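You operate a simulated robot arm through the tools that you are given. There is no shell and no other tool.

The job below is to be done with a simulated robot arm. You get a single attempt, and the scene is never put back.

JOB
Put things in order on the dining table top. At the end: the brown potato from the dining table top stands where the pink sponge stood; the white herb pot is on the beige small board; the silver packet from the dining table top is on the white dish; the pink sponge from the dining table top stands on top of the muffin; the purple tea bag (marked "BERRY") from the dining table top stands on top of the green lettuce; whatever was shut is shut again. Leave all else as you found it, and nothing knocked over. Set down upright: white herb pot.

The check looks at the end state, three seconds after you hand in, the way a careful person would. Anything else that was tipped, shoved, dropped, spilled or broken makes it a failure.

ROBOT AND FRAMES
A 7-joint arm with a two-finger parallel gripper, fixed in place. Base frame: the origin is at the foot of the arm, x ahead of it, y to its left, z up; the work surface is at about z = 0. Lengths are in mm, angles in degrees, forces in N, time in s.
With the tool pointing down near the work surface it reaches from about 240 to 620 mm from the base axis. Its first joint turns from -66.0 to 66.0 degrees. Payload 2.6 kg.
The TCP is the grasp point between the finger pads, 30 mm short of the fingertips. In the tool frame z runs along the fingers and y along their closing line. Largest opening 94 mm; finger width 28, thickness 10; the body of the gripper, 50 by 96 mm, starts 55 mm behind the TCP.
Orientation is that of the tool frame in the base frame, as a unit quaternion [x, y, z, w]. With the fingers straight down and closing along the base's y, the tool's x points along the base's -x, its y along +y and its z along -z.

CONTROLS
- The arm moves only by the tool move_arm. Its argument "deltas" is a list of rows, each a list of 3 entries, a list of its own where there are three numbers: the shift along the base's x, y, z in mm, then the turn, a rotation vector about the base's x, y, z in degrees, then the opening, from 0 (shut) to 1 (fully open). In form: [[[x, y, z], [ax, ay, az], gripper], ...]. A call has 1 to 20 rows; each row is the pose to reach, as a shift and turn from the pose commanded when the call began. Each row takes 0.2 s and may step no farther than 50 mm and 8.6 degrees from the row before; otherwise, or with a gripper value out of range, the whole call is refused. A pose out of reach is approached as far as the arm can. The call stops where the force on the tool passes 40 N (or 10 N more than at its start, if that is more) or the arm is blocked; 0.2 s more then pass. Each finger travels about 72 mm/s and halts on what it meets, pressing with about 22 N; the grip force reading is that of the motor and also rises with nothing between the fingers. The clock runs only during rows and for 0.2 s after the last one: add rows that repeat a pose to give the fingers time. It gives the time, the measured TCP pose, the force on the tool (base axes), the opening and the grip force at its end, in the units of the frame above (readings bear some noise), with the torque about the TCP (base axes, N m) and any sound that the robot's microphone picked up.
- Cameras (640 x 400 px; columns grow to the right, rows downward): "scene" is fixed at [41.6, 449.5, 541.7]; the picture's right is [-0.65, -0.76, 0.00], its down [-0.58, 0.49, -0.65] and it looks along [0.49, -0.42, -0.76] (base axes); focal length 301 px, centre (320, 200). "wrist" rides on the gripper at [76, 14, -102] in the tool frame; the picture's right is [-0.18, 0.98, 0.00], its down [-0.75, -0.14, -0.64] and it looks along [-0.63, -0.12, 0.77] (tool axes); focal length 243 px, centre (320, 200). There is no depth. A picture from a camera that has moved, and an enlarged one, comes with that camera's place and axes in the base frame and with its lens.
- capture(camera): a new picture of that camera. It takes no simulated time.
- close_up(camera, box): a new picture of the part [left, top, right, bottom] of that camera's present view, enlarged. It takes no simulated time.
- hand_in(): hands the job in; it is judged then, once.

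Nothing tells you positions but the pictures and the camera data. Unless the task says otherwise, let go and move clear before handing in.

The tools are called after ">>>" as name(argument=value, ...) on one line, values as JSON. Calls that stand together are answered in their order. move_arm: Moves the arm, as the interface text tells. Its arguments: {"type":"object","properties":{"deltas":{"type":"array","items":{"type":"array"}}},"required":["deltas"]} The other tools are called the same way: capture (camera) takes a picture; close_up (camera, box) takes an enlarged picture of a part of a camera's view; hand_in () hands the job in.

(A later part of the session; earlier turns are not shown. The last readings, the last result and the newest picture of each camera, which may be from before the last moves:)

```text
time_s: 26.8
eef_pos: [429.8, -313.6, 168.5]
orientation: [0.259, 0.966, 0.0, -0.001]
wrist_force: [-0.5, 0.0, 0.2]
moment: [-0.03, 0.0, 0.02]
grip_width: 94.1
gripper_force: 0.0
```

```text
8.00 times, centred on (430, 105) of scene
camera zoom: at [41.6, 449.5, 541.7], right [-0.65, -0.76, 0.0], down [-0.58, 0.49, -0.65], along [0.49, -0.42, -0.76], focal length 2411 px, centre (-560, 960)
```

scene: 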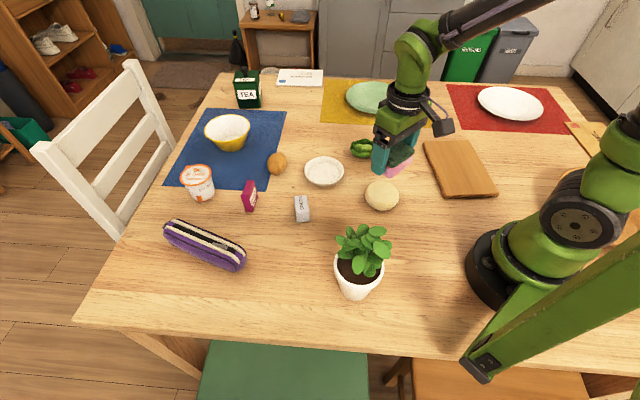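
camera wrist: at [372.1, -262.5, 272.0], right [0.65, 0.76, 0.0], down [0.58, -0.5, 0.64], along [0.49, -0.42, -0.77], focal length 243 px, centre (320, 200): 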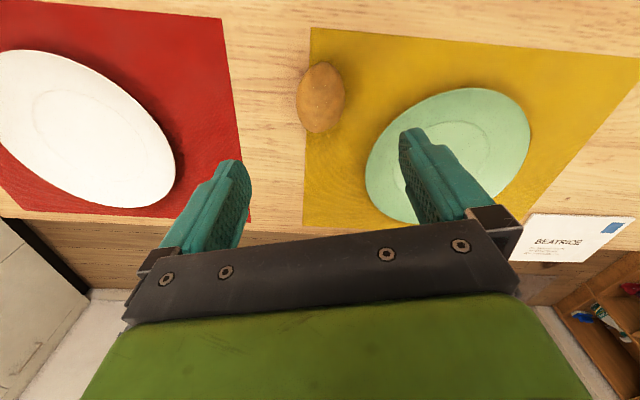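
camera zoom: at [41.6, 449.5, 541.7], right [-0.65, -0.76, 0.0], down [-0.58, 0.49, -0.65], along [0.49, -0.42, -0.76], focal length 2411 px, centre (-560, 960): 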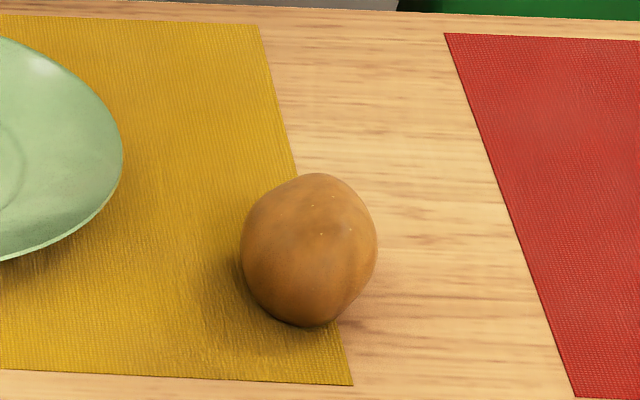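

The potato stands where the sponge was, within about 3 mm, and is still. Next I'll move above the cocoa packet near (382, 213), keeping the same turn.

>>> move_arm(deltas=[[[-4, 40, 4], [0, 0, 0], 1], [[-8, 81, 8], [0, 0, 0], 1], [[-12, 121, 12], [0, 0, 0], 1], [[-16, 162, 12], [0, 0, 0], 1], [[-20, 202, 12], [0, 0, 0], 1], [[-24, 243, 12], [0, 0, 0], 1], [[-28, 283, 12], [0, 0, 0], 1], [[-32, 324, 12], [0, 0, 0], 1], [[-36, 364, 12], [0, 0, 0], 1], [[-40, 405, 12], [0, 0, 0], 1], [[-44, 445, 8], [0, 0, 0], 1], [[-46, 486, 2], [0, 0, 0], 1], [[-48, 526, -10], [0, 0, 0], 1], [[-48, 526, -20], [0, 0, 0], 1], [[-48, 526, -20], [0, 0, 0], 1]])

>>> capture(camera="wrist")

>>> close_up(camera="wrist", box=[256, 50, 384, 130])

>>> capture(camera="scene")

```text
time_s: 30.0
eef_pos: [379.7, 214.0, 148.7]
orientation: [0.258, 0.966, 0.0, 0.001]
wrist_force: [-0.4, 0.9, 0.2]
moment: [0.02, -0.01, 0.01]
grip_width: 94.3
gripper_force: 0.0
```

```text
taken
camera wrist: at [321.5, 264.3, 252.5], right [0.65, 0.76, 0.0], down [0.58, -0.5, 0.64], along [0.49, -0.42, -0.77], focal length 243 px, centre (320, 200)
```

wrist: 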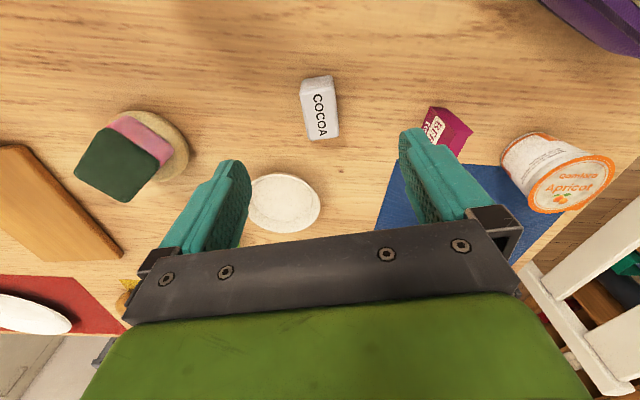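

```text
5.00 times, centred on (320, 90) of wrist
camera zoom: at [321.5, 264.3, 252.5], right [0.65, 0.76, 0.0], down [0.58, -0.5, 0.64], along [0.49, -0.42, -0.77], focal length 1213 px, centre (320, 750)
```

zoom: 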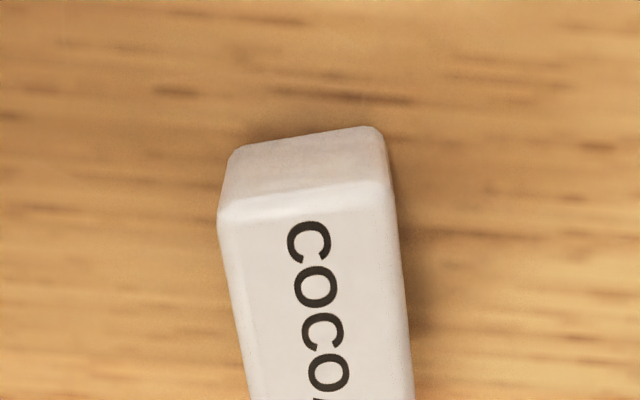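

```text
taken
```

scene: 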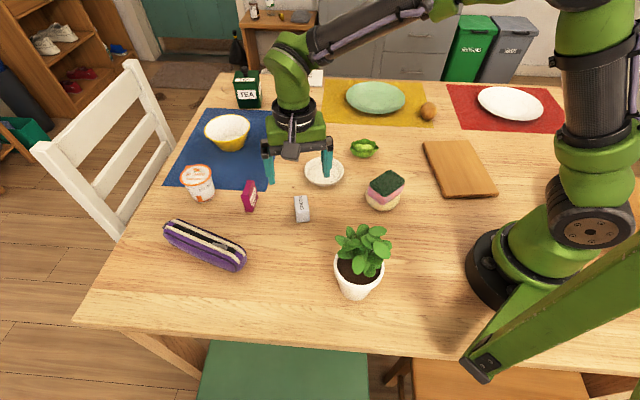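

The cocoa packet's centre is (383, 212), 29 x 44 mm and 38 mm tall, aligned with the gripper. I'll go down and grip it a bit high so the tips stay clear of the dish later.

>>> move_arm(deltas=[[[3, -2, -35], [0, 0, -0.5], 1], [[3, -2, -70], [0, 0, -1], 1], [[3, -2, -90], [0, 0, -1], 1], [[3, -2, -108], [0, 0, -1], 1], [[3, -2, -108], [0, 0, -1], 0.75], [[3, -2, -108], [0, 0, -1], 0.5], [[3, -2, -108], [0, 0, -1], 0.3], [[3, -2, -108], [0, 0, -1], 0.1], [[3, -2, -108], [0, 0, -1], 0.1]])

>>> capture(camera="wrist")

>>> close_up(camera="scene", box=[255, 150, 351, 230])

```text
time_s: 32.0
eef_pos: [383.2, 211.0, 42.2]
orientation: [0.268, 0.964, 0.0, 0.0]
wrist_force: [-0.8, 0.3, 0.1]
moment: [-0.01, 0.01, -0.03]
grip_width: 34.1
gripper_force: 21.9
```

```text
taken
camera wrist: at [326.0, 262.3, 145.1], right [0.66, 0.75, 0.0], down [0.57, -0.51, 0.64], along [0.48, -0.43, -0.77], focal length 243 px, centre (320, 200)
```

wrist: 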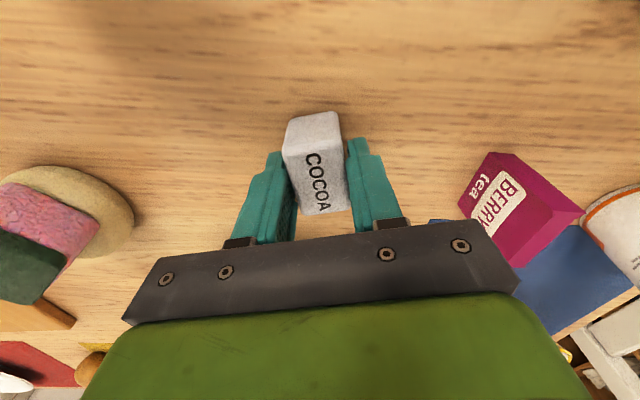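

```text
5.00 times, centred on (303, 190) of scene
camera zoom: at [41.6, 449.5, 541.7], right [-0.65, -0.76, 0.0], down [-0.58, 0.49, -0.65], along [0.49, -0.42, -0.76], focal length 1507 px, centre (405, 250)
```

zoom: 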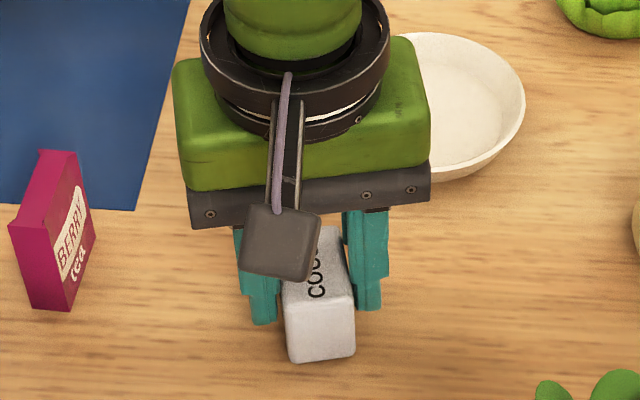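

The fingers stopped at 34 mm, a bit wider than I expected for the packet. I'll look closely at how it sits before lifting.

>>> close_up(camera="wrist", box=[240, 95, 400, 245])

>>> close_up(camera="scene", box=[290, 180, 340, 230])

```text
2.67 times, centred on (320, 170) of wrist
camera zoom: at [326.0, 262.3, 145.1], right [0.66, 0.75, 0.0], down [0.57, -0.51, 0.64], along [0.48, -0.43, -0.77], focal length 647 px, centre (320, 280)
```

zoom: 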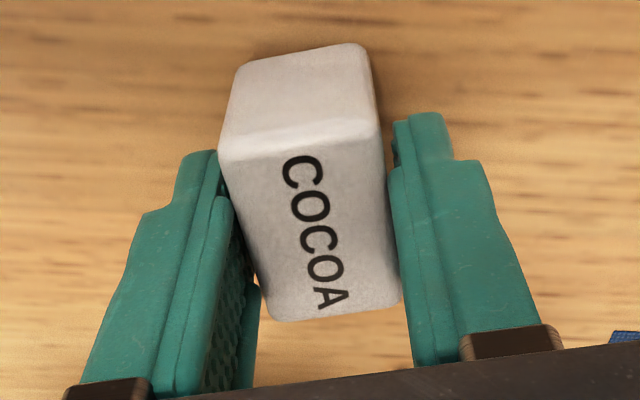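

```text
8.00 times, centred on (315, 205) of scene
camera zoom: at [41.6, 449.5, 541.7], right [-0.65, -0.76, 0.0], down [-0.58, 0.49, -0.65], along [0.49, -0.42, -0.76], focal length 2411 px, centre (360, 160)
```

zoom: 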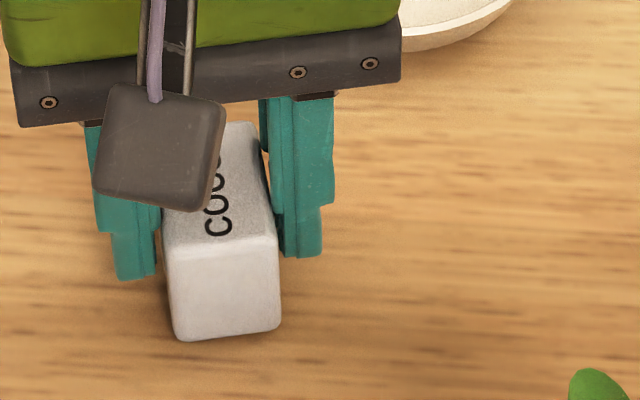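

The packet looks lined up with the fingers and held firmly at 22 N. I'll lift just a few mm and see whether it follows without turning.

>>> move_arm(deltas=[[[0, 0, 2], [0, 0, 0], 0.1], [[0, 0, 5], [0, 0, 0], 0.1], [[0, 0, 5], [0, 0, 0], 0.1]])

>>> close_up(camera="wrist", box=[240, 95, 400, 245])

>>> close_up(camera="scene", box=[290, 180, 340, 230])

```text
time_s: 32.8
eef_pos: [384.8, 211.8, 46.8]
orientation: [0.267, 0.964, 0.0, 0.0]
wrist_force: [0.5, 0.0, -0.4]
moment: [0.01, 0.0, 0.02]
grip_width: 34.3
gripper_force: 22.2
```

```text
2.67 times, centred on (320, 170) of wrist
camera zoom: at [327.0, 262.9, 150.1], right [0.66, 0.75, 0.0], down [0.57, -0.51, 0.64], along [0.48, -0.43, -0.77], focal length 647 px, centre (320, 280)
```

zoom: 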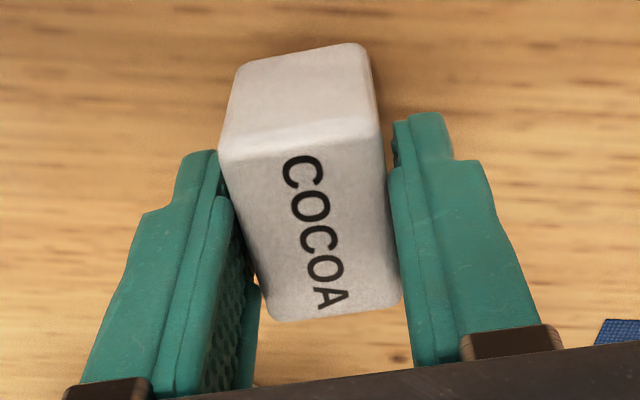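

```text
8.00 times, centred on (315, 205) of scene
camera zoom: at [41.6, 449.5, 541.7], right [-0.65, -0.76, 0.0], down [-0.58, 0.49, -0.65], along [0.49, -0.42, -0.76], focal length 2411 px, centre (360, 160)
```

zoom: 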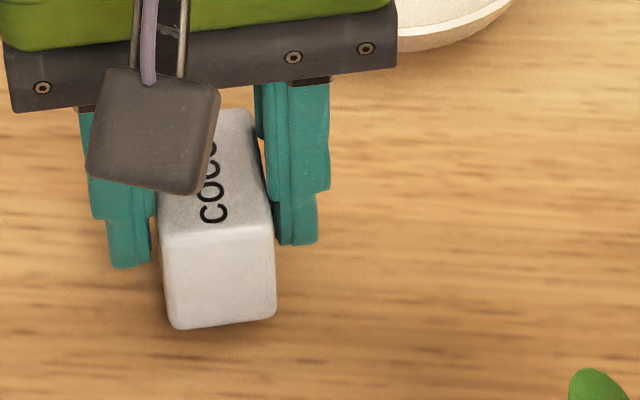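

The packet is held rigidly. I'll raise it and bring it above the dish to pin down the dish's centre.

>>> move_arm(deltas=[[[0, 0, 30], [0, 0, 0], 0.1], [[0, 0, 70], [0, 0, 0], 0.1], [[0, 0, 100], [0, 0, 0], 0.1], [[18, -38, 100], [0, 0, 0], 0.1], [[37, -76, 100], [0, 0, 0], 0.1], [[57, -114, 100], [0, 0, 0], 0.1], [[57, -114, 100], [0, 0, 0], 0.1]])

>>> capture(camera="wrist")

>>> close_up(camera="wrist", box=[220, 40, 420, 240])

>>> close_up(camera="scene", box=[275, 110, 371, 200])

```text
time_s: 34.4
eef_pos: [441.9, 96.6, 145.0]
orientation: [0.267, 0.964, 0.0, 0.0]
wrist_force: [0.3, -0.3, -0.7]
moment: [0.01, 0.0, 0.0]
grip_width: 34.4
gripper_force: 22.2
```

```text
taken
camera wrist: at [384.8, 148.8, 248.8], right [0.66, 0.75, 0.0], down [0.57, -0.51, 0.64], along [0.48, -0.43, -0.77], focal length 243 px, centre (320, 200)
```

wrist: 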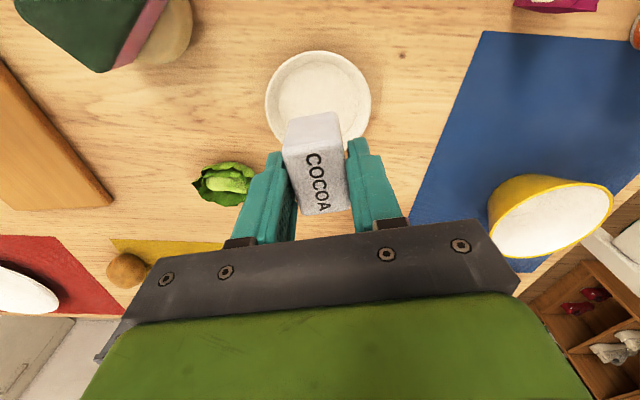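

```text
2.00 times, centred on (320, 140) of wrist
camera zoom: at [384.8, 148.8, 248.8], right [0.66, 0.75, 0.0], down [0.57, -0.51, 0.64], along [0.48, -0.43, -0.77], focal length 485 px, centre (320, 320)
```

zoom: 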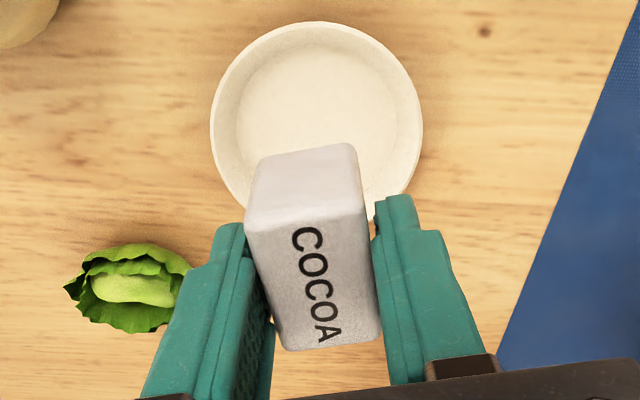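

```text
4.44 times, centred on (323, 155) of scene
camera zoom: at [41.6, 449.4, 541.7], right [-0.65, -0.76, 0.0], down [-0.58, 0.49, -0.65], along [0.49, -0.42, -0.76], focal length 1340 px, centre (307, 400)
```

zoom: 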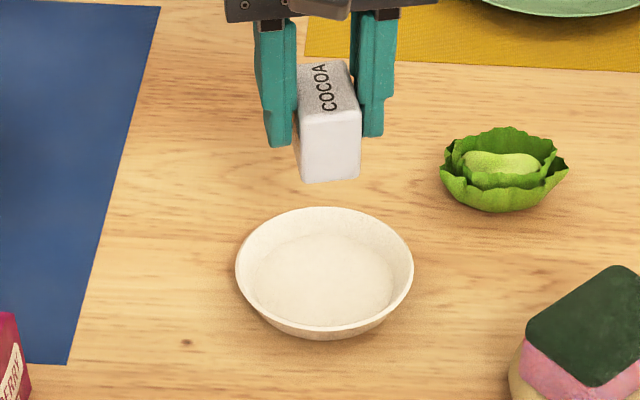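

The dish centre is (444, 94) with a flat floor about 75 mm across, ample for the packet. I'll lower the packet to just above the floor, then step down by force.

>>> move_arm(deltas=[[[1, -2, -30], [0, 0, 0], 0.1], [[1.8, -3.7, -60], [0, 0, 0], 0.1], [[1.8, -3.7, -80], [0, 0, 0], 0.1], [[1.8, -3.7, -91], [0, 0, 0], 0.1], [[1.8, -3.7, -91], [0, 0, 0], 0.1]])

>>> close_up(camera="wrist", box=[220, 40, 420, 240])

>>> close_up(camera="scene", box=[285, 140, 365, 200])

```text
time_s: 35.6
eef_pos: [443.5, 91.9, 55.4]
orientation: [0.268, 0.963, 0.0, 0.0]
wrist_force: [0.2, 0.7, -0.9]
moment: [0.03, -0.03, 0.0]
grip_width: 34.1
gripper_force: 22.2
```

```text
2.00 times, centred on (320, 140) of wrist
camera zoom: at [386.2, 143.6, 159.0], right [0.66, 0.75, 0.0], down [0.57, -0.51, 0.64], along [0.48, -0.43, -0.77], focal length 485 px, centre (320, 320)
```

zoom: 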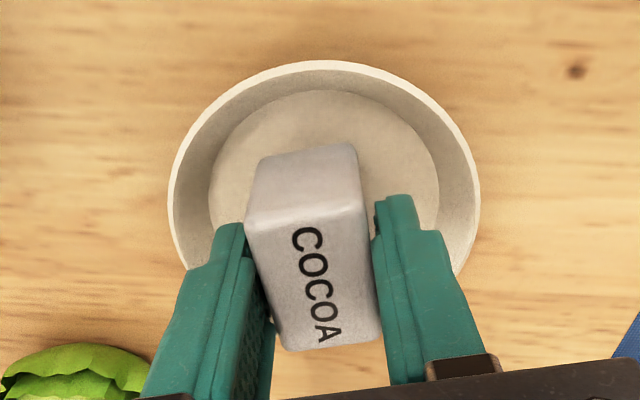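

```text
6.67 times, centred on (325, 170) of scene
camera zoom: at [41.6, 449.5, 541.7], right [-0.65, -0.76, 0.0], down [-0.58, 0.49, -0.65], along [0.49, -0.42, -0.76], focal length 2009 px, centre (287, 400)
```

zoom: 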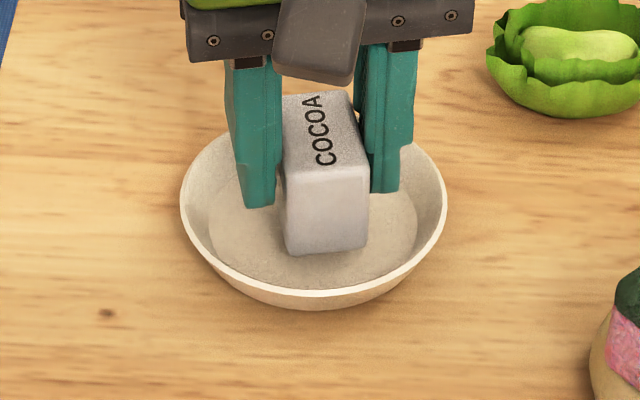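

The packet is well inside the dish. I'll lower by small steps until light contact.

>>> move_arm(deltas=[[[0, 0, -2], [0, 0, 0], 0.1], [[0, 0, -4], [0, 0, 0], 0.1], [[0, 0, -5.5], [0, 0, 0], 0.1], [[0, 0, -5.5], [0, 0, 0], 0.1]])

```text
time_s: 36.6
eef_pos: [443.1, 91.8, 48.9]
orientation: [0.267, 0.964, 0.001, 0.0]
wrist_force: [0.8, 0.3, -0.6]
moment: [0.0, 0.01, -0.04]
grip_width: 34.0
gripper_force: 21.8
```

>>> move_arm(deltas=[[[0, 0, -1], [0, 0, 0], 0.1], [[0, 0, -2], [0, 0, 0], 0.1], [[0, 0, -2], [0, 0, 0], 0.1]])

>>> close_up(camera="scene", box=[285, 140, 365, 200])

```text
time_s: 37.4
eef_pos: [443.3, 93.0, 47.2]
orientation: [0.267, 0.964, 0.0, 0.0]
wrist_force: [-0.4, -0.6, -0.7]
moment: [0.01, 0.03, -0.03]
grip_width: 34.2
gripper_force: 22.5
```

```text
6.67 times, centred on (325, 170) of scene
camera zoom: at [41.6, 449.5, 541.7], right [-0.65, -0.76, 0.0], down [-0.58, 0.49, -0.65], along [0.49, -0.42, -0.76], focal length 2009 px, centre (287, 400)
```

zoom: 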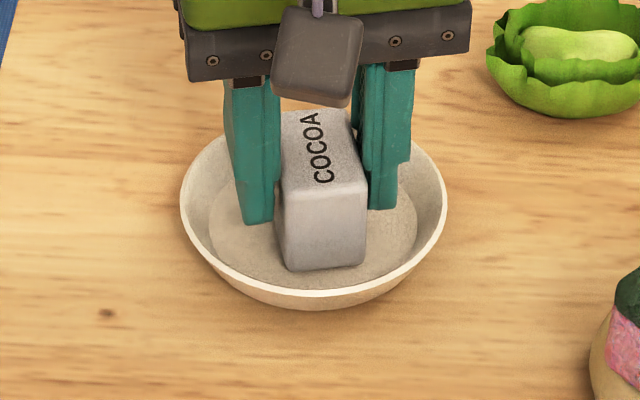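

>>> move_arm(deltas=[[[0, 0, -0.8], [0, 0, 0], 0.1], [[0, 0, -1.6], [0, 0, 0], 0.1], [[0, 0, -1.6], [0, 0, 0], 0.1]])

```text
time_s: 38.2
eef_pos: [443.8, 92.2, 45.9]
orientation: [0.267, 0.964, 0.0, 0.001]
wrist_force: [-3.8, -1.0, 16.6]
moment: [0.07, 0.18, -0.04]
grip_width: 34.3
gripper_force: 21.6
```

It touched the dish floor with 17 N. I'll ease up slightly, open only to about half so the fingers stay inside the rim, and rise.

>>> move_arm(deltas=[[[0, 0, 0.8], [0, 0, 0], 0.1], [[0, 0, 0.8], [0, 0, 0], 0.1], [[0, 0, 0.8], [0, 0, 0], 0.42], [[0, 0, 0.8], [0, 0, 0], 0.5], [[0, 0, 0.8], [0, 0, 0], 0.5], [[0, 0, 10], [0, 0, 0], 0.5], [[0, 0, 40], [0, 0, 0], 0.5], [[0, 0, 80], [0, 0, 0], 0.7], [[0, 0, 120], [0, 0, 0], 1], [[0, 0, 120], [0, 0, 0], 1]])

>>> capture(camera="wrist")

>>> close_up(camera="scene", box=[285, 140, 365, 200])

```text
time_s: 40.4
eef_pos: [440.9, 91.2, 167.7]
orientation: [0.267, 0.964, -0.001, 0.0]
wrist_force: [-0.5, 0.1, -0.5]
moment: [-0.01, 0.0, -0.01]
grip_width: 93.8
gripper_force: 0.0
```

```text
taken
camera wrist: at [384.1, 143.4, 270.5], right [0.66, 0.75, 0.0], down [0.57, -0.51, 0.64], along [0.48, -0.43, -0.77], focal length 243 px, centre (320, 200)
```

wrist: 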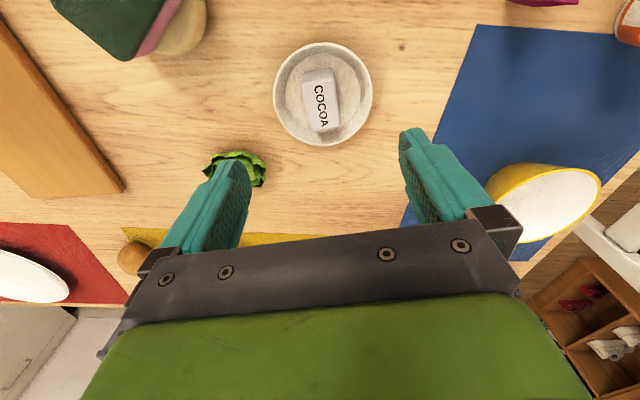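

```text
6.67 times, centred on (325, 170) of scene
camera zoom: at [41.6, 449.5, 541.7], right [-0.65, -0.76, 0.0], down [-0.58, 0.49, -0.65], along [0.49, -0.42, -0.76], focal length 2009 px, centre (287, 400)
```

zoom: 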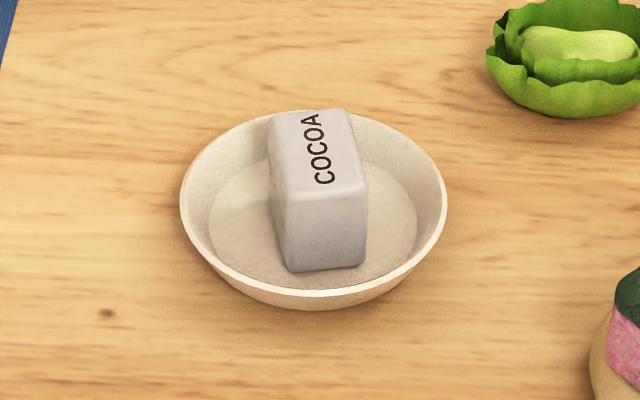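

The cocoa packet stands in the white dish. Before fetching the tea bag I'll inspect the lettuce's top from above to plan how the tea bag can rest on it.

>>> move_arm(deltas=[[[0, -35, -5], [0, 0, 0], 1], [[0, -70, -10], [0, 0, 0], 1], [[0, -105, -20], [0, 0, 0], 1], [[0, -140, -30], [0, 0, 0], 1], [[0, -140, -50], [0, 0, 0], 1], [[0, -140, -50], [0, 0, 0], 1]])

>>> capture(camera="wrist")

>>> close_up(camera="wrist", box=[240, 70, 400, 200])

>>> close_up(camera="scene", box=[340, 130, 388, 164])

```text
time_s: 41.8
eef_pos: [443.8, -48.8, 116.8]
orientation: [0.267, 0.964, 0.0, 0.0]
wrist_force: [0.5, -0.7, 1.2]
moment: [-0.03, 0.04, 0.02]
grip_width: 94.0
gripper_force: 0.1
```

```text
taken
camera wrist: at [386.9, 2.6, 220.1], right [0.66, 0.75, 0.0], down [0.57, -0.51, 0.64], along [0.48, -0.43, -0.77], focal length 243 px, centre (320, 200)
```

wrist: 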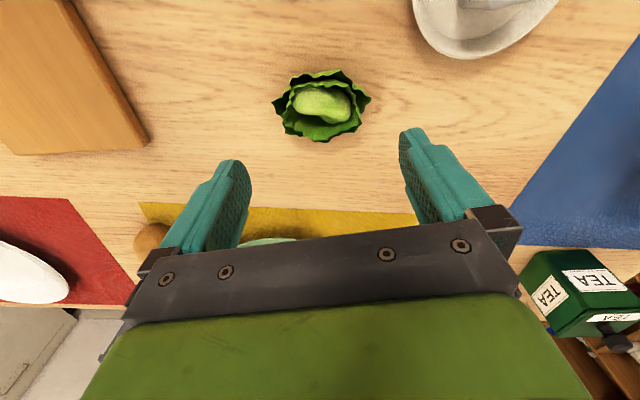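

```text
3.08 times, centred on (320, 135) of wrist
camera zoom: at [386.9, 2.6, 220.1], right [0.66, 0.75, 0.0], down [0.57, -0.51, 0.64], along [0.48, -0.43, -0.77], focal length 746 px, centre (320, 400)
```

zoom: 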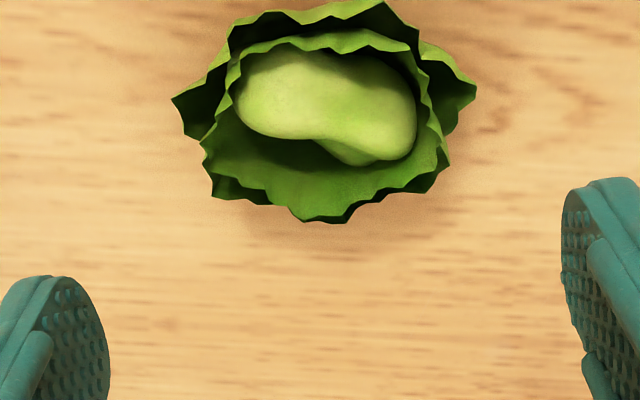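

```text
11.76 times, centred on (364, 147) of scene
camera zoom: at [41.6, 449.4, 541.7], right [-0.65, -0.76, 0.0], down [-0.58, 0.49, -0.65], along [0.49, -0.42, -0.76], focal length 3546 px, centre (-198, 824)
```

zoom: 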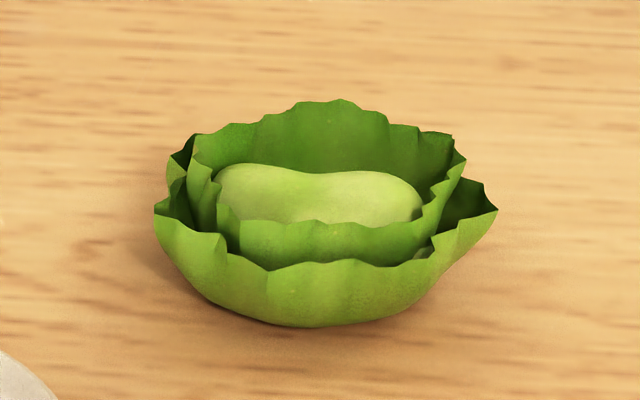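

The lettuce is a shallow leaf cup about 33 mm high with a bean-shaped heart whose long axis runs about 40° in the base frame, centred near (436, -39). The tea bag should stand with its thin direction along that axis. Now I'll go above the tea bag near (481, 282).

>>> move_arm(deltas=[[[0, 0, 40], [0, 0, -2], 1], [[4, 40, 60], [0, 0, -4], 1], [[8, 80, 65], [0, 0, -6], 1], [[12, 120, 65], [0, 0, -8], 1], [[16, 160, 65], [0, 0, -10], 1], [[20, 200, 65], [0, 0, -12], 1], [[25, 240, 65], [0, 0, -14], 1], [[30, 280, 65], [0, 0, -16], 1], [[34, 310, 65], [0, 0, -18], 1], [[38, 331, 65], [0, 0, -19], 1], [[38, 331, 65], [0, 0, -19], 1]])

>>> capture(camera="wrist")

>>> close_up(camera="wrist", box=[250, 30, 410, 160])

>>> close_up(camera="scene", box=[215, 160, 295, 230])

```text
time_s: 44.2
eef_pos: [479.7, 283.5, 181.8]
orientation: [0.422, 0.907, 0.0, 0.0]
wrist_force: [0.7, -0.6, 0.1]
moment: [-0.02, 0.0, 0.01]
grip_width: 94.0
gripper_force: 0.1
```

```text
taken
camera wrist: at [442.4, 350.9, 284.7], right [0.87, 0.49, 0.0], down [0.38, -0.67, 0.64], along [0.31, -0.56, -0.77], focal length 243 px, centre (320, 200)
```

wrist: 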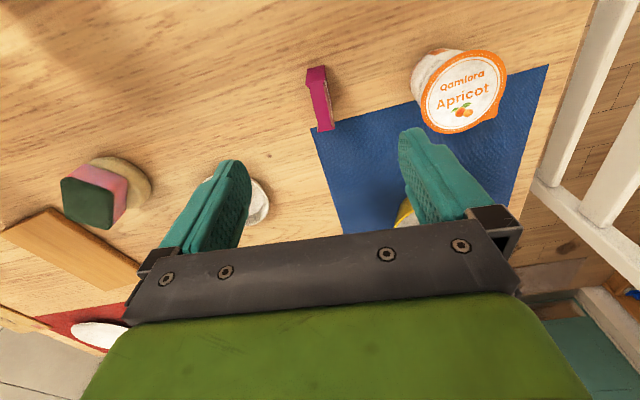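

```text
3.08 times, centred on (330, 95) of wrist
camera zoom: at [442.4, 350.9, 284.7], right [0.87, 0.49, 0.0], down [0.38, -0.67, 0.64], along [0.31, -0.56, -0.77], focal length 746 px, centre (289, 523)
```

zoom: 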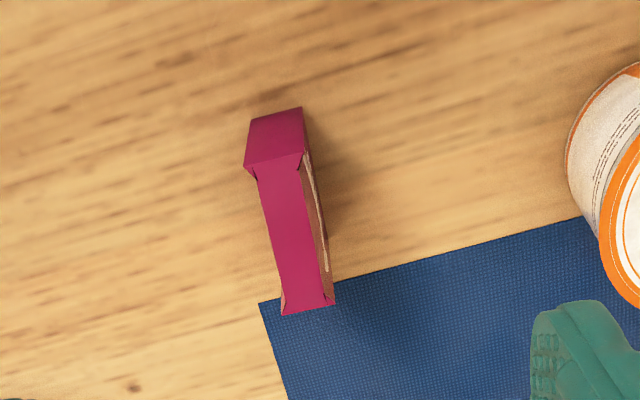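

```text
5.71 times, centred on (255, 195) of scene
camera zoom: at [41.6, 449.5, 541.7], right [-0.65, -0.76, 0.0], down [-0.58, 0.49, -0.65], along [0.49, -0.42, -0.76], focal length 1722 px, centre (691, 229)
```

zoom: 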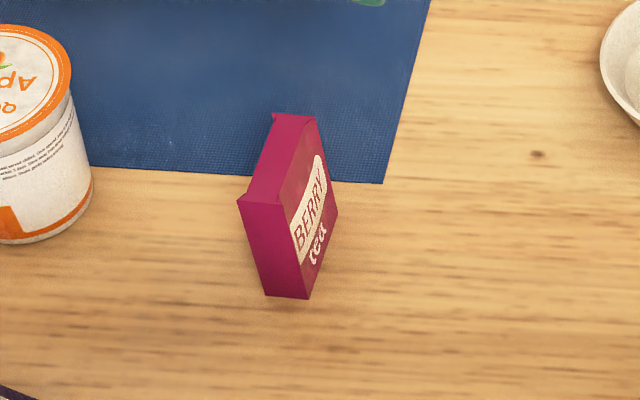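

The tea bag's centre is (482.6, 281.8), 17.7 mm thin along about 43°, 46 mm wide and 53 mm tall. I'll align, go down with the tips 15 mm above the table, and grip across its thin direction.

>>> move_arm(deltas=[[[1, -1, -35], [0, 0, 1.5], 1], [[2, -1.9, -70], [0, 0, 2.8], 1], [[2, -1.9, -105], [0, 0, 2.8], 1], [[2, -1.9, -122], [0, 0, 2.8], 1], [[2, -1.9, -137], [0, 0, 2.8], 1], [[2, -1.9, -137], [0, 0, 2.8], 0.75], [[2, -1.9, -137], [0, 0, 2.8], 0.5], [[2, -1.9, -137], [0, 0, 2.8], 0.3], [[2, -1.9, -137], [0, 0, 2.8], 0.3]])

>>> close_up(camera="wrist", box=[220, 50, 420, 250])

>>> close_up(camera="scene", box=[215, 160, 295, 230])

```text
time_s: 46.2
eef_pos: [481.5, 281.6, 45.5]
orientation: [0.4, 0.916, 0.0, -0.001]
wrist_force: [0.7, -0.1, 0.4]
moment: [0.01, -0.02, 0.02]
grip_width: 28.1
gripper_force: 0.1
```

```text
2.00 times, centred on (320, 150) of wrist
camera zoom: at [441.4, 347.1, 147.8], right [0.85, 0.53, 0.0], down [0.41, -0.65, 0.64], along [0.34, -0.54, -0.77], focal length 485 px, centre (320, 300)
```

zoom: 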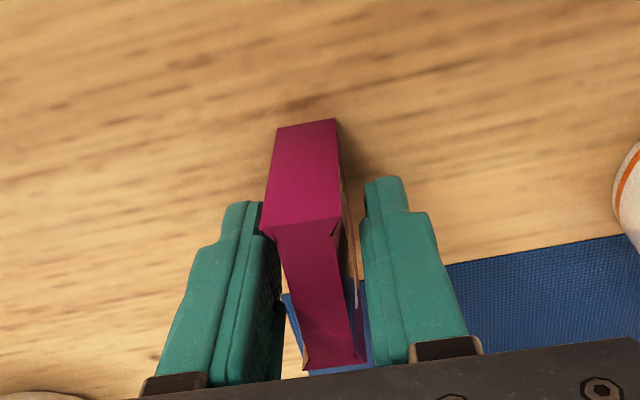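

```text
5.71 times, centred on (255, 195) of scene
camera zoom: at [41.6, 449.5, 541.7], right [-0.65, -0.76, 0.0], down [-0.58, 0.49, -0.65], along [0.49, -0.42, -0.76], focal length 1722 px, centre (691, 229)
```

zoom: 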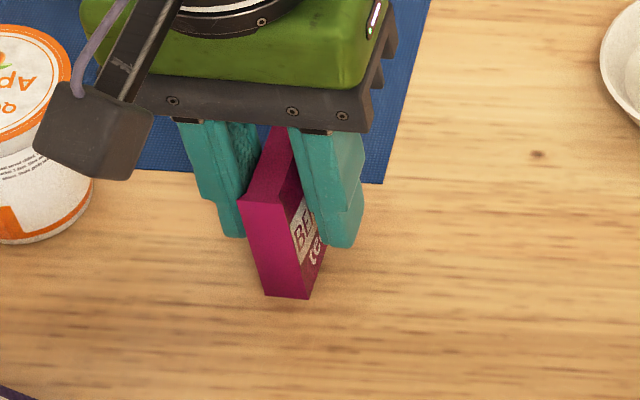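

The box is between the fingers, slightly nearer the left one. I'll shift about 2 mm to centre it and close fully.

>>> move_arm(deltas=[[[-1.6, -1.5, 0], [0, 0, 0], 0.3], [[-1.6, -1.5, 0], [0, 0, 0], 0.25], [[-1.6, -1.5, 0], [0, 0, 0], 0.2], [[-1.6, -1.5, 0], [0, 0, 0], 0.1], [[-1.6, -1.5, 0], [0, 0, 0], 0], [[-1.6, -1.5, 0], [0, 0, 0], 0]])

>>> close_up(camera="wrist", box=[220, 50, 420, 250])

>>> close_up(camera="scene", box=[215, 160, 295, 230])

```text
time_s: 47.6
eef_pos: [481.2, 280.7, 44.8]
orientation: [0.4, 0.916, 0.0, 0.0]
wrist_force: [0.5, 0.7, 0.3]
moment: [0.03, -0.01, -0.03]
grip_width: 21.0
gripper_force: 21.6
```

```text
2.00 times, centred on (320, 150) of wrist
camera zoom: at [440.3, 346.1, 147.9], right [0.85, 0.53, 0.0], down [0.41, -0.65, 0.64], along [0.34, -0.54, -0.77], focal length 485 px, centre (320, 300)
```

zoom: 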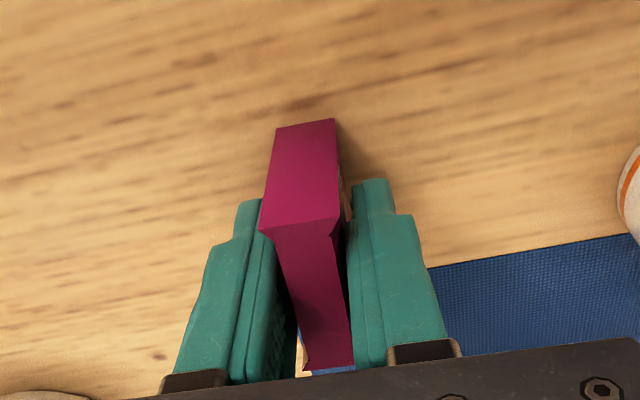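

```text
5.71 times, centred on (255, 195) of scene
camera zoom: at [41.6, 449.5, 541.7], right [-0.65, -0.76, 0.0], down [-0.58, 0.49, -0.65], along [0.49, -0.42, -0.76], focal length 1722 px, centre (691, 229)
```

zoom: 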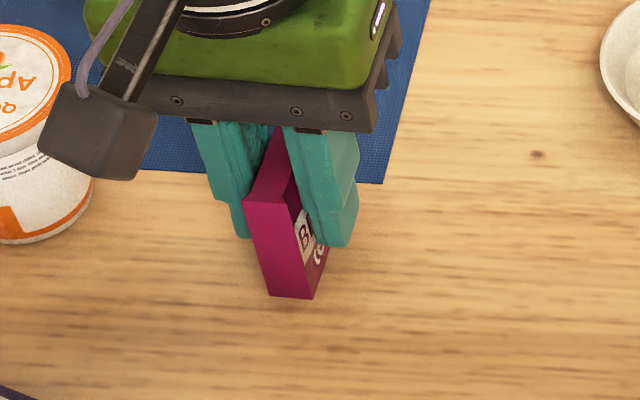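

The tea bag is held and upright. I'll lift it and carry it above the lettuce centre at about (435.5, -38).

>>> move_arm(deltas=[[[0, 0, 15], [0, 0, 0], 0], [[0, 0, 55], [0, 0, 0], 0], [[0, 0, 100], [0, 0, 0], 0], [[-6, -40, 100], [0, 0, 0], 0], [[-12, -80, 100], [0, 0, 0], 0], [[-17, -120, 100], [0, 0, 0], 0], [[-23, -160, 100], [0, 0, 0], 0], [[-29, -200, 100], [0, 0, 0], 0], [[-35, -240, 100], [0, 0, 0], 0], [[-40, -280, 100], [0, 0, 0], 0], [[-46, -319, 100], [0, 0, 0], 0], [[-46, -319, 75], [0, 0, 0], 0], [[-46, -319, 50], [0, 0, 0], 0], [[-46, -319, 50], [0, 0, 0], 0]])

>>> close_up(camera="wrist", box=[220, 30, 420, 250])

>>> close_up(camera="scene", box=[330, 110, 400, 170])

```text
time_s: 50.6
eef_pos: [435.8, -39.1, 93.4]
orientation: [0.401, 0.916, 0.001, 0.0]
wrist_force: [1.4, -0.3, 0.0]
moment: [0.0, 0.01, -0.02]
grip_width: 20.7
gripper_force: 22.1
```

```text
1.82 times, centred on (320, 140) of wrist
camera zoom: at [395.1, 26.5, 196.6], right [0.85, 0.53, 0.0], down [0.41, -0.65, 0.64], along [0.34, -0.54, -0.77], focal length 441 px, centre (320, 309)
```

zoom: 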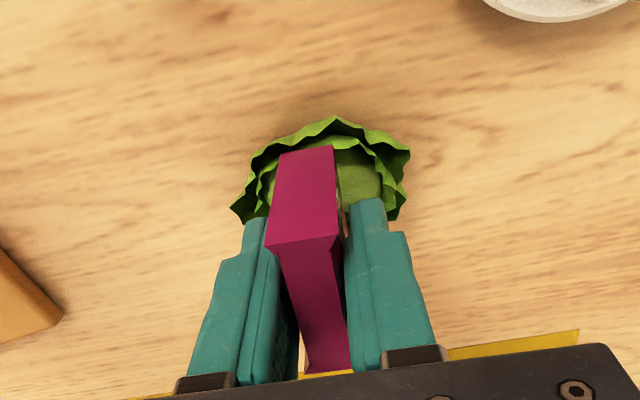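

```text
6.67 times, centred on (365, 140) of scene
camera zoom: at [41.6, 449.4, 541.7], right [-0.65, -0.76, 0.0], down [-0.58, 0.49, -0.65], along [0.49, -0.42, -0.76], focal length 2009 px, centre (20, 600)
```

zoom: 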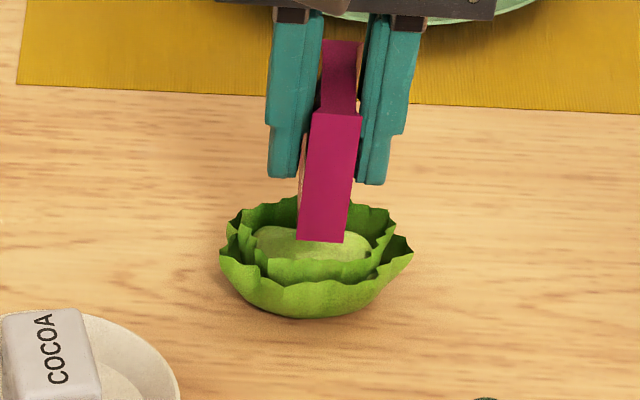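

The tea bag hangs upright right over the heart of the lettuce. I'll nudge 1 mm and lower in small steps, watching the force.

>>> move_arm(deltas=[[[1, 1.2, -3], [0, 0, 0], 0], [[1, 1.2, -6], [0, 0, 0], 0], [[1, 1.2, -8], [0, 0, 0], 0], [[1, 1.2, -8], [0, 0, 0], 0]])

>>> close_up(camera="scene", box=[330, 110, 400, 170])

```text
time_s: 51.6
eef_pos: [436.2, -36.9, 85.9]
orientation: [0.4, 0.916, 0.0, 0.001]
wrist_force: [0.3, -0.2, -0.7]
moment: [0.02, 0.01, -0.01]
grip_width: 21.1
gripper_force: 22.0
```

```text
6.67 times, centred on (365, 140) of scene
camera zoom: at [41.6, 449.5, 541.7], right [-0.65, -0.76, 0.0], down [-0.58, 0.49, -0.65], along [0.49, -0.42, -0.76], focal length 2009 px, centre (20, 600)
```

zoom: 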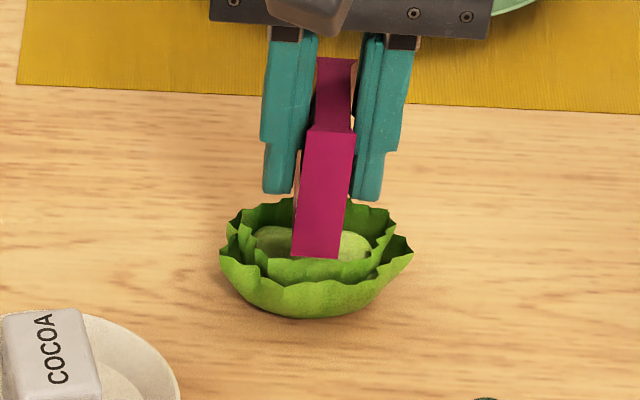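

>>> move_arm(deltas=[[[0, 0, -1.5], [0, 0, 0], 0], [[0, 0, -3], [0, 0, 0], 0], [[0, 0, -3], [0, 0, 0], 0]])

```text
time_s: 52.4
eef_pos: [436.6, -37.6, 83.1]
orientation: [0.401, 0.916, 0.0, 0.0]
wrist_force: [-0.6, 0.4, -0.8]
moment: [0.0, 0.0, -0.03]
grip_width: 20.9
gripper_force: 22.1
```

>>> move_arm(deltas=[[[0, 0, -1.2], [0, 0, 0], 0], [[0, 0, -2.4], [0, 0, 0], 0], [[0, 0, -2.4], [0, 0, 0], 0]])

>>> close_up(camera="scene", box=[340, 125, 390, 165])

```text
time_s: 53.2
eef_pos: [435.8, -39.3, 81.4]
orientation: [0.4, 0.917, 0.0, 0.0]
wrist_force: [0.6, -0.2, -0.2]
moment: [0.0, 0.02, 0.0]
grip_width: 20.7
gripper_force: 22.5
```

```text
10.00 times, centred on (365, 145) of scene
camera zoom: at [41.6, 449.5, 541.7], right [-0.65, -0.76, 0.0], down [-0.58, 0.49, -0.65], along [0.49, -0.42, -0.76], focal length 3014 px, centre (-130, 750)
```

zoom: 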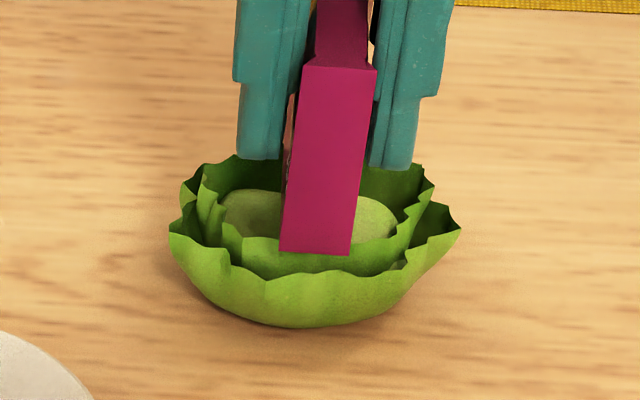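

>>> move_arm(deltas=[[[0, 0, -1], [0, 0, 0], 0], [[0, 0, -2], [0, 0, 0], 0], [[0, 0, -2], [0, 0, 0], 0]])

```text
time_s: 54.0
eef_pos: [435.4, -38.9, 78.8]
orientation: [0.401, 0.916, 0.0, 0.001]
wrist_force: [-0.8, 0.1, 3.8]
moment: [-0.02, 0.04, 0.02]
grip_width: 21.0
gripper_force: 22.3
```

First contact at 3.8 N. I'll press half a mm more to confirm solid support, then look.

>>> move_arm(deltas=[[[0, 0, -0.6], [0, 0, 0], 0], [[0, 0, -0.6], [0, 0, 0], 0]])

>>> close_up(camera="scene", box=[340, 125, 390, 165])

>>> close_up(camera="wrist", box=[220, 30, 420, 250])

```text
time_s: 54.6
eef_pos: [436.1, -38.2, 78.3]
orientation: [0.4, 0.916, 0.0, -0.001]
wrist_force: [-1.2, 0.0, 7.1]
moment: [-0.02, 0.07, 0.03]
grip_width: 20.9
gripper_force: 22.0
```

```text
10.00 times, centred on (365, 145) of scene
camera zoom: at [41.5, 449.5, 541.7], right [-0.65, -0.76, 0.0], down [-0.58, 0.49, -0.65], along [0.49, -0.42, -0.76], focal length 3014 px, centre (-130, 750)
```

zoom: 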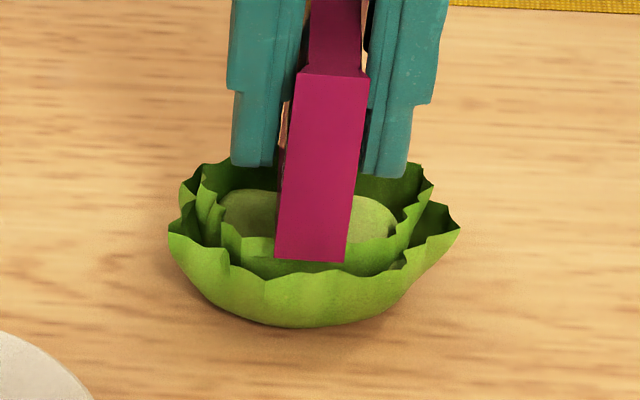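

```text
1.82 times, centred on (320, 140) of wrist
camera zoom: at [395.6, 27.7, 181.2], right [0.85, 0.53, 0.0], down [0.41, -0.65, 0.64], along [0.34, -0.54, -0.77], focal length 441 px, centre (320, 309)
```

zoom: 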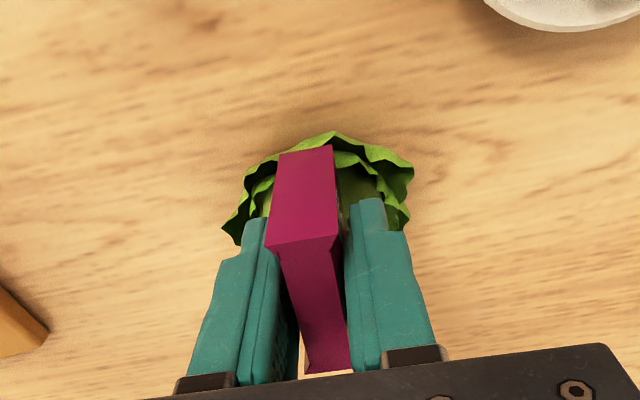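

The box is supported. I'll open only about 3 mm per side, keeping the fingers as a guard, and see whether it stays upright by itself.

>>> move_arm(deltas=[[[0, 0, 0.3], [0, 0, 0], 0.15], [[0, 0, 0.3], [0, 0, 0], 0.25], [[0, 0, 0.3], [0, 0, 0], 0.29], [[0, 0, 0.3], [0, 0, 0], 0.29], [[0, 0, 0.3], [0, 0, 0], 0.29], [[0, 0, 0.3], [0, 0, 0], 0.29]])

>>> close_up(camera="scene", box=[340, 125, 390, 165])

>>> close_up(camera="wrist", box=[220, 30, 420, 250])

```text
time_s: 56.0
eef_pos: [435.9, -37.5, 77.0]
orientation: [0.4, 0.917, 0.001, 0.0]
wrist_force: [0.1, -0.5, -0.6]
moment: [-0.02, -0.01, -0.01]
grip_width: 27.3
gripper_force: 0.1
```

```text
10.00 times, centred on (365, 145) of scene
camera zoom: at [41.6, 449.5, 541.7], right [-0.65, -0.76, 0.0], down [-0.58, 0.49, -0.65], along [0.49, -0.42, -0.76], focal length 3014 px, centre (-130, 750)
```

zoom: 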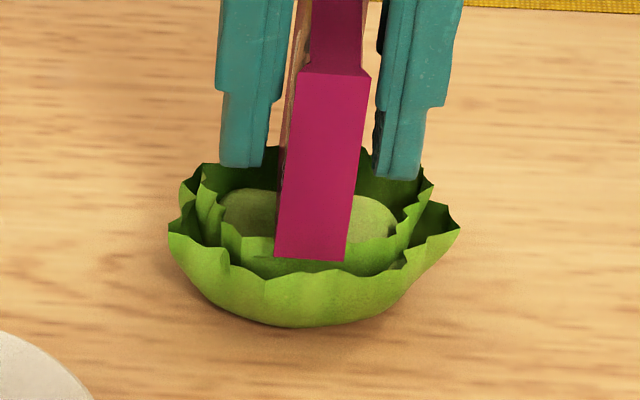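

```text
1.82 times, centred on (320, 140) of wrist
camera zoom: at [395.4, 27.7, 180.9], right [0.85, 0.53, 0.0], down [0.41, -0.65, 0.64], along [0.34, -0.54, -0.77], focal length 441 px, centre (320, 309)
```

zoom: 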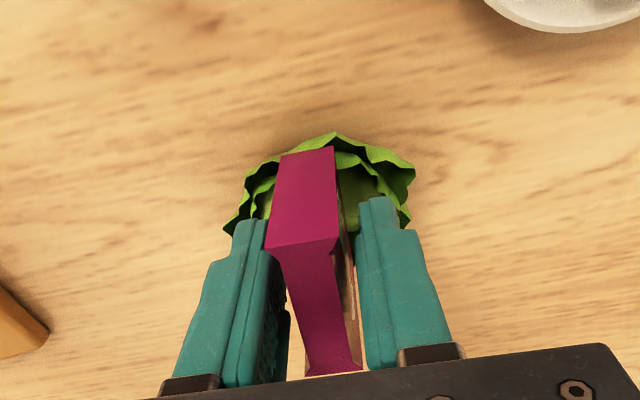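

It stays upright with the fingers off it. I'll wait another second at the same pose and compare.

>>> move_arm(deltas=[[[0, 0, 0], [0, 0, 0], 0.33], [[0, 0, 0], [0, 0, 0], 0.33], [[0, 0, 0], [0, 0, 0], 0.33], [[0, 0, 0], [0, 0, 0], 0.33], [[0, 0, 0], [0, 0, 0], 0.33], [[0, 0, 0], [0, 0, 0], 0.33]])

>>> close_up(camera="scene", box=[340, 125, 390, 165])

>>> close_up(camera="wrist", box=[220, 30, 420, 250])

```text
time_s: 57.4
eef_pos: [435.1, -38.1, 76.8]
orientation: [0.4, 0.916, 0.0, -0.001]
wrist_force: [0.4, -0.4, 0.5]
moment: [-0.01, -0.01, 0.04]
grip_width: 31.3
gripper_force: 0.0
```

```text
10.00 times, centred on (365, 145) of scene
camera zoom: at [41.6, 449.5, 541.7], right [-0.65, -0.76, 0.0], down [-0.58, 0.49, -0.65], along [0.49, -0.42, -0.76], focal length 3014 px, centre (-130, 750)
```

zoom: 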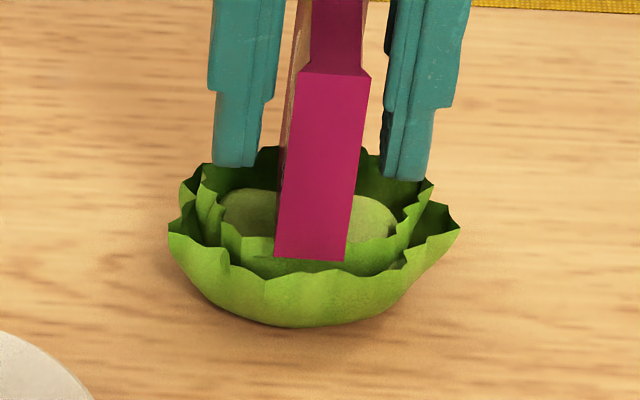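

```text
1.82 times, centred on (320, 140) of wrist
camera zoom: at [395.4, 27.7, 180.8], right [0.85, 0.53, 0.0], down [0.41, -0.65, 0.64], along [0.34, -0.54, -0.77], focal length 441 px, centre (320, 309)
```

zoom: 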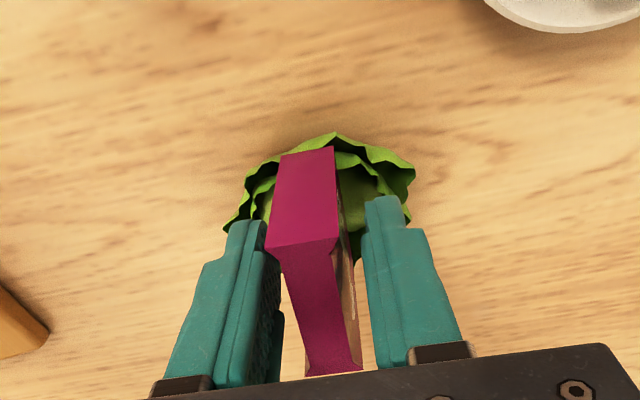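

The tea bag is stable and free of the fingers. I'll open wider and withdraw straight up.

>>> move_arm(deltas=[[[0, 0, 0], [0, 0, 0], 0.45], [[0, 0, 0], [0, 0, 0], 0.6], [[0, 0, 0], [0, 0, 0], 0.75], [[0, 0, 8], [0, 0, 0], 0.75], [[0, 0, 25], [0, 0, 0], 0.75], [[0, 0, 55], [0, 0, 0], 0.75], [[0, 0, 95], [0, 0, 0], 1], [[0, 0, 130], [0, 0, 0], 1], [[0, 0, 130], [0, 0, 0], 1]])

>>> capture(camera="wrist")

>>> capture(camera="scene")

>>> close_up(camera="scene", box=[340, 125, 390, 165])

```text
time_s: 59.4
eef_pos: [436.7, -41.0, 209.8]
orientation: [0.401, 0.916, 0.0, 0.0]
wrist_force: [0.6, -0.5, -0.6]
moment: [0.0, 0.04, -0.02]
grip_width: 94.5
gripper_force: 0.0
```

```text
taken
camera wrist: at [395.6, 25.2, 312.9], right [0.85, 0.53, 0.0], down [0.41, -0.65, 0.64], along [0.34, -0.54, -0.77], focal length 243 px, centre (320, 200)
```

wrist: 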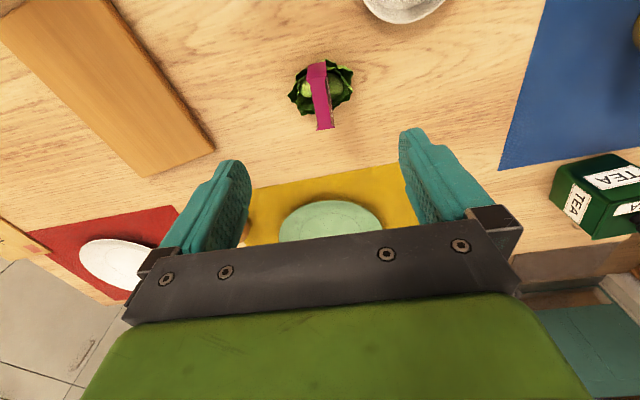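

```text
taken
```

scene: 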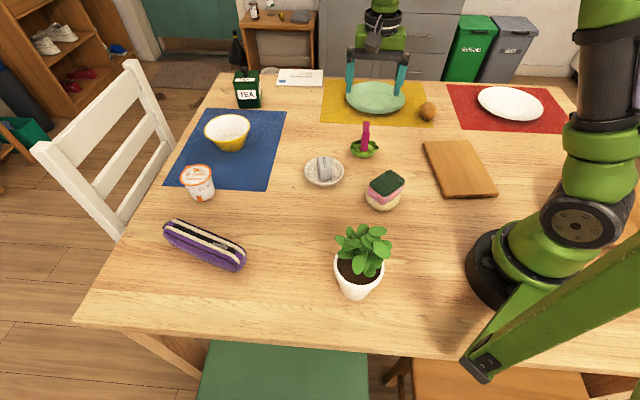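

```text
10.00 times, centred on (365, 145) of scene
camera zoom: at [41.6, 449.5, 541.7], right [-0.65, -0.76, 0.0], down [-0.58, 0.49, -0.65], along [0.49, -0.42, -0.76], focal length 3014 px, centre (-130, 750)
```

zoom: 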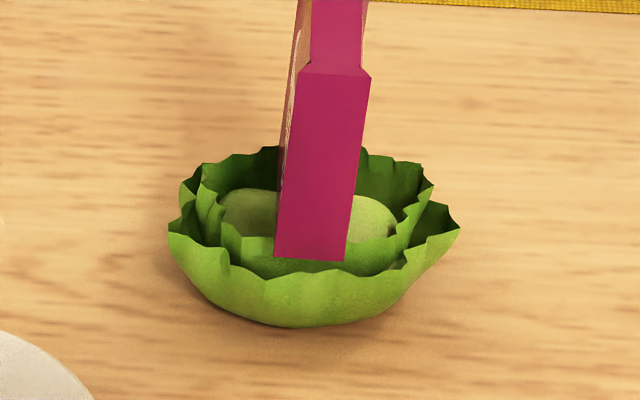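

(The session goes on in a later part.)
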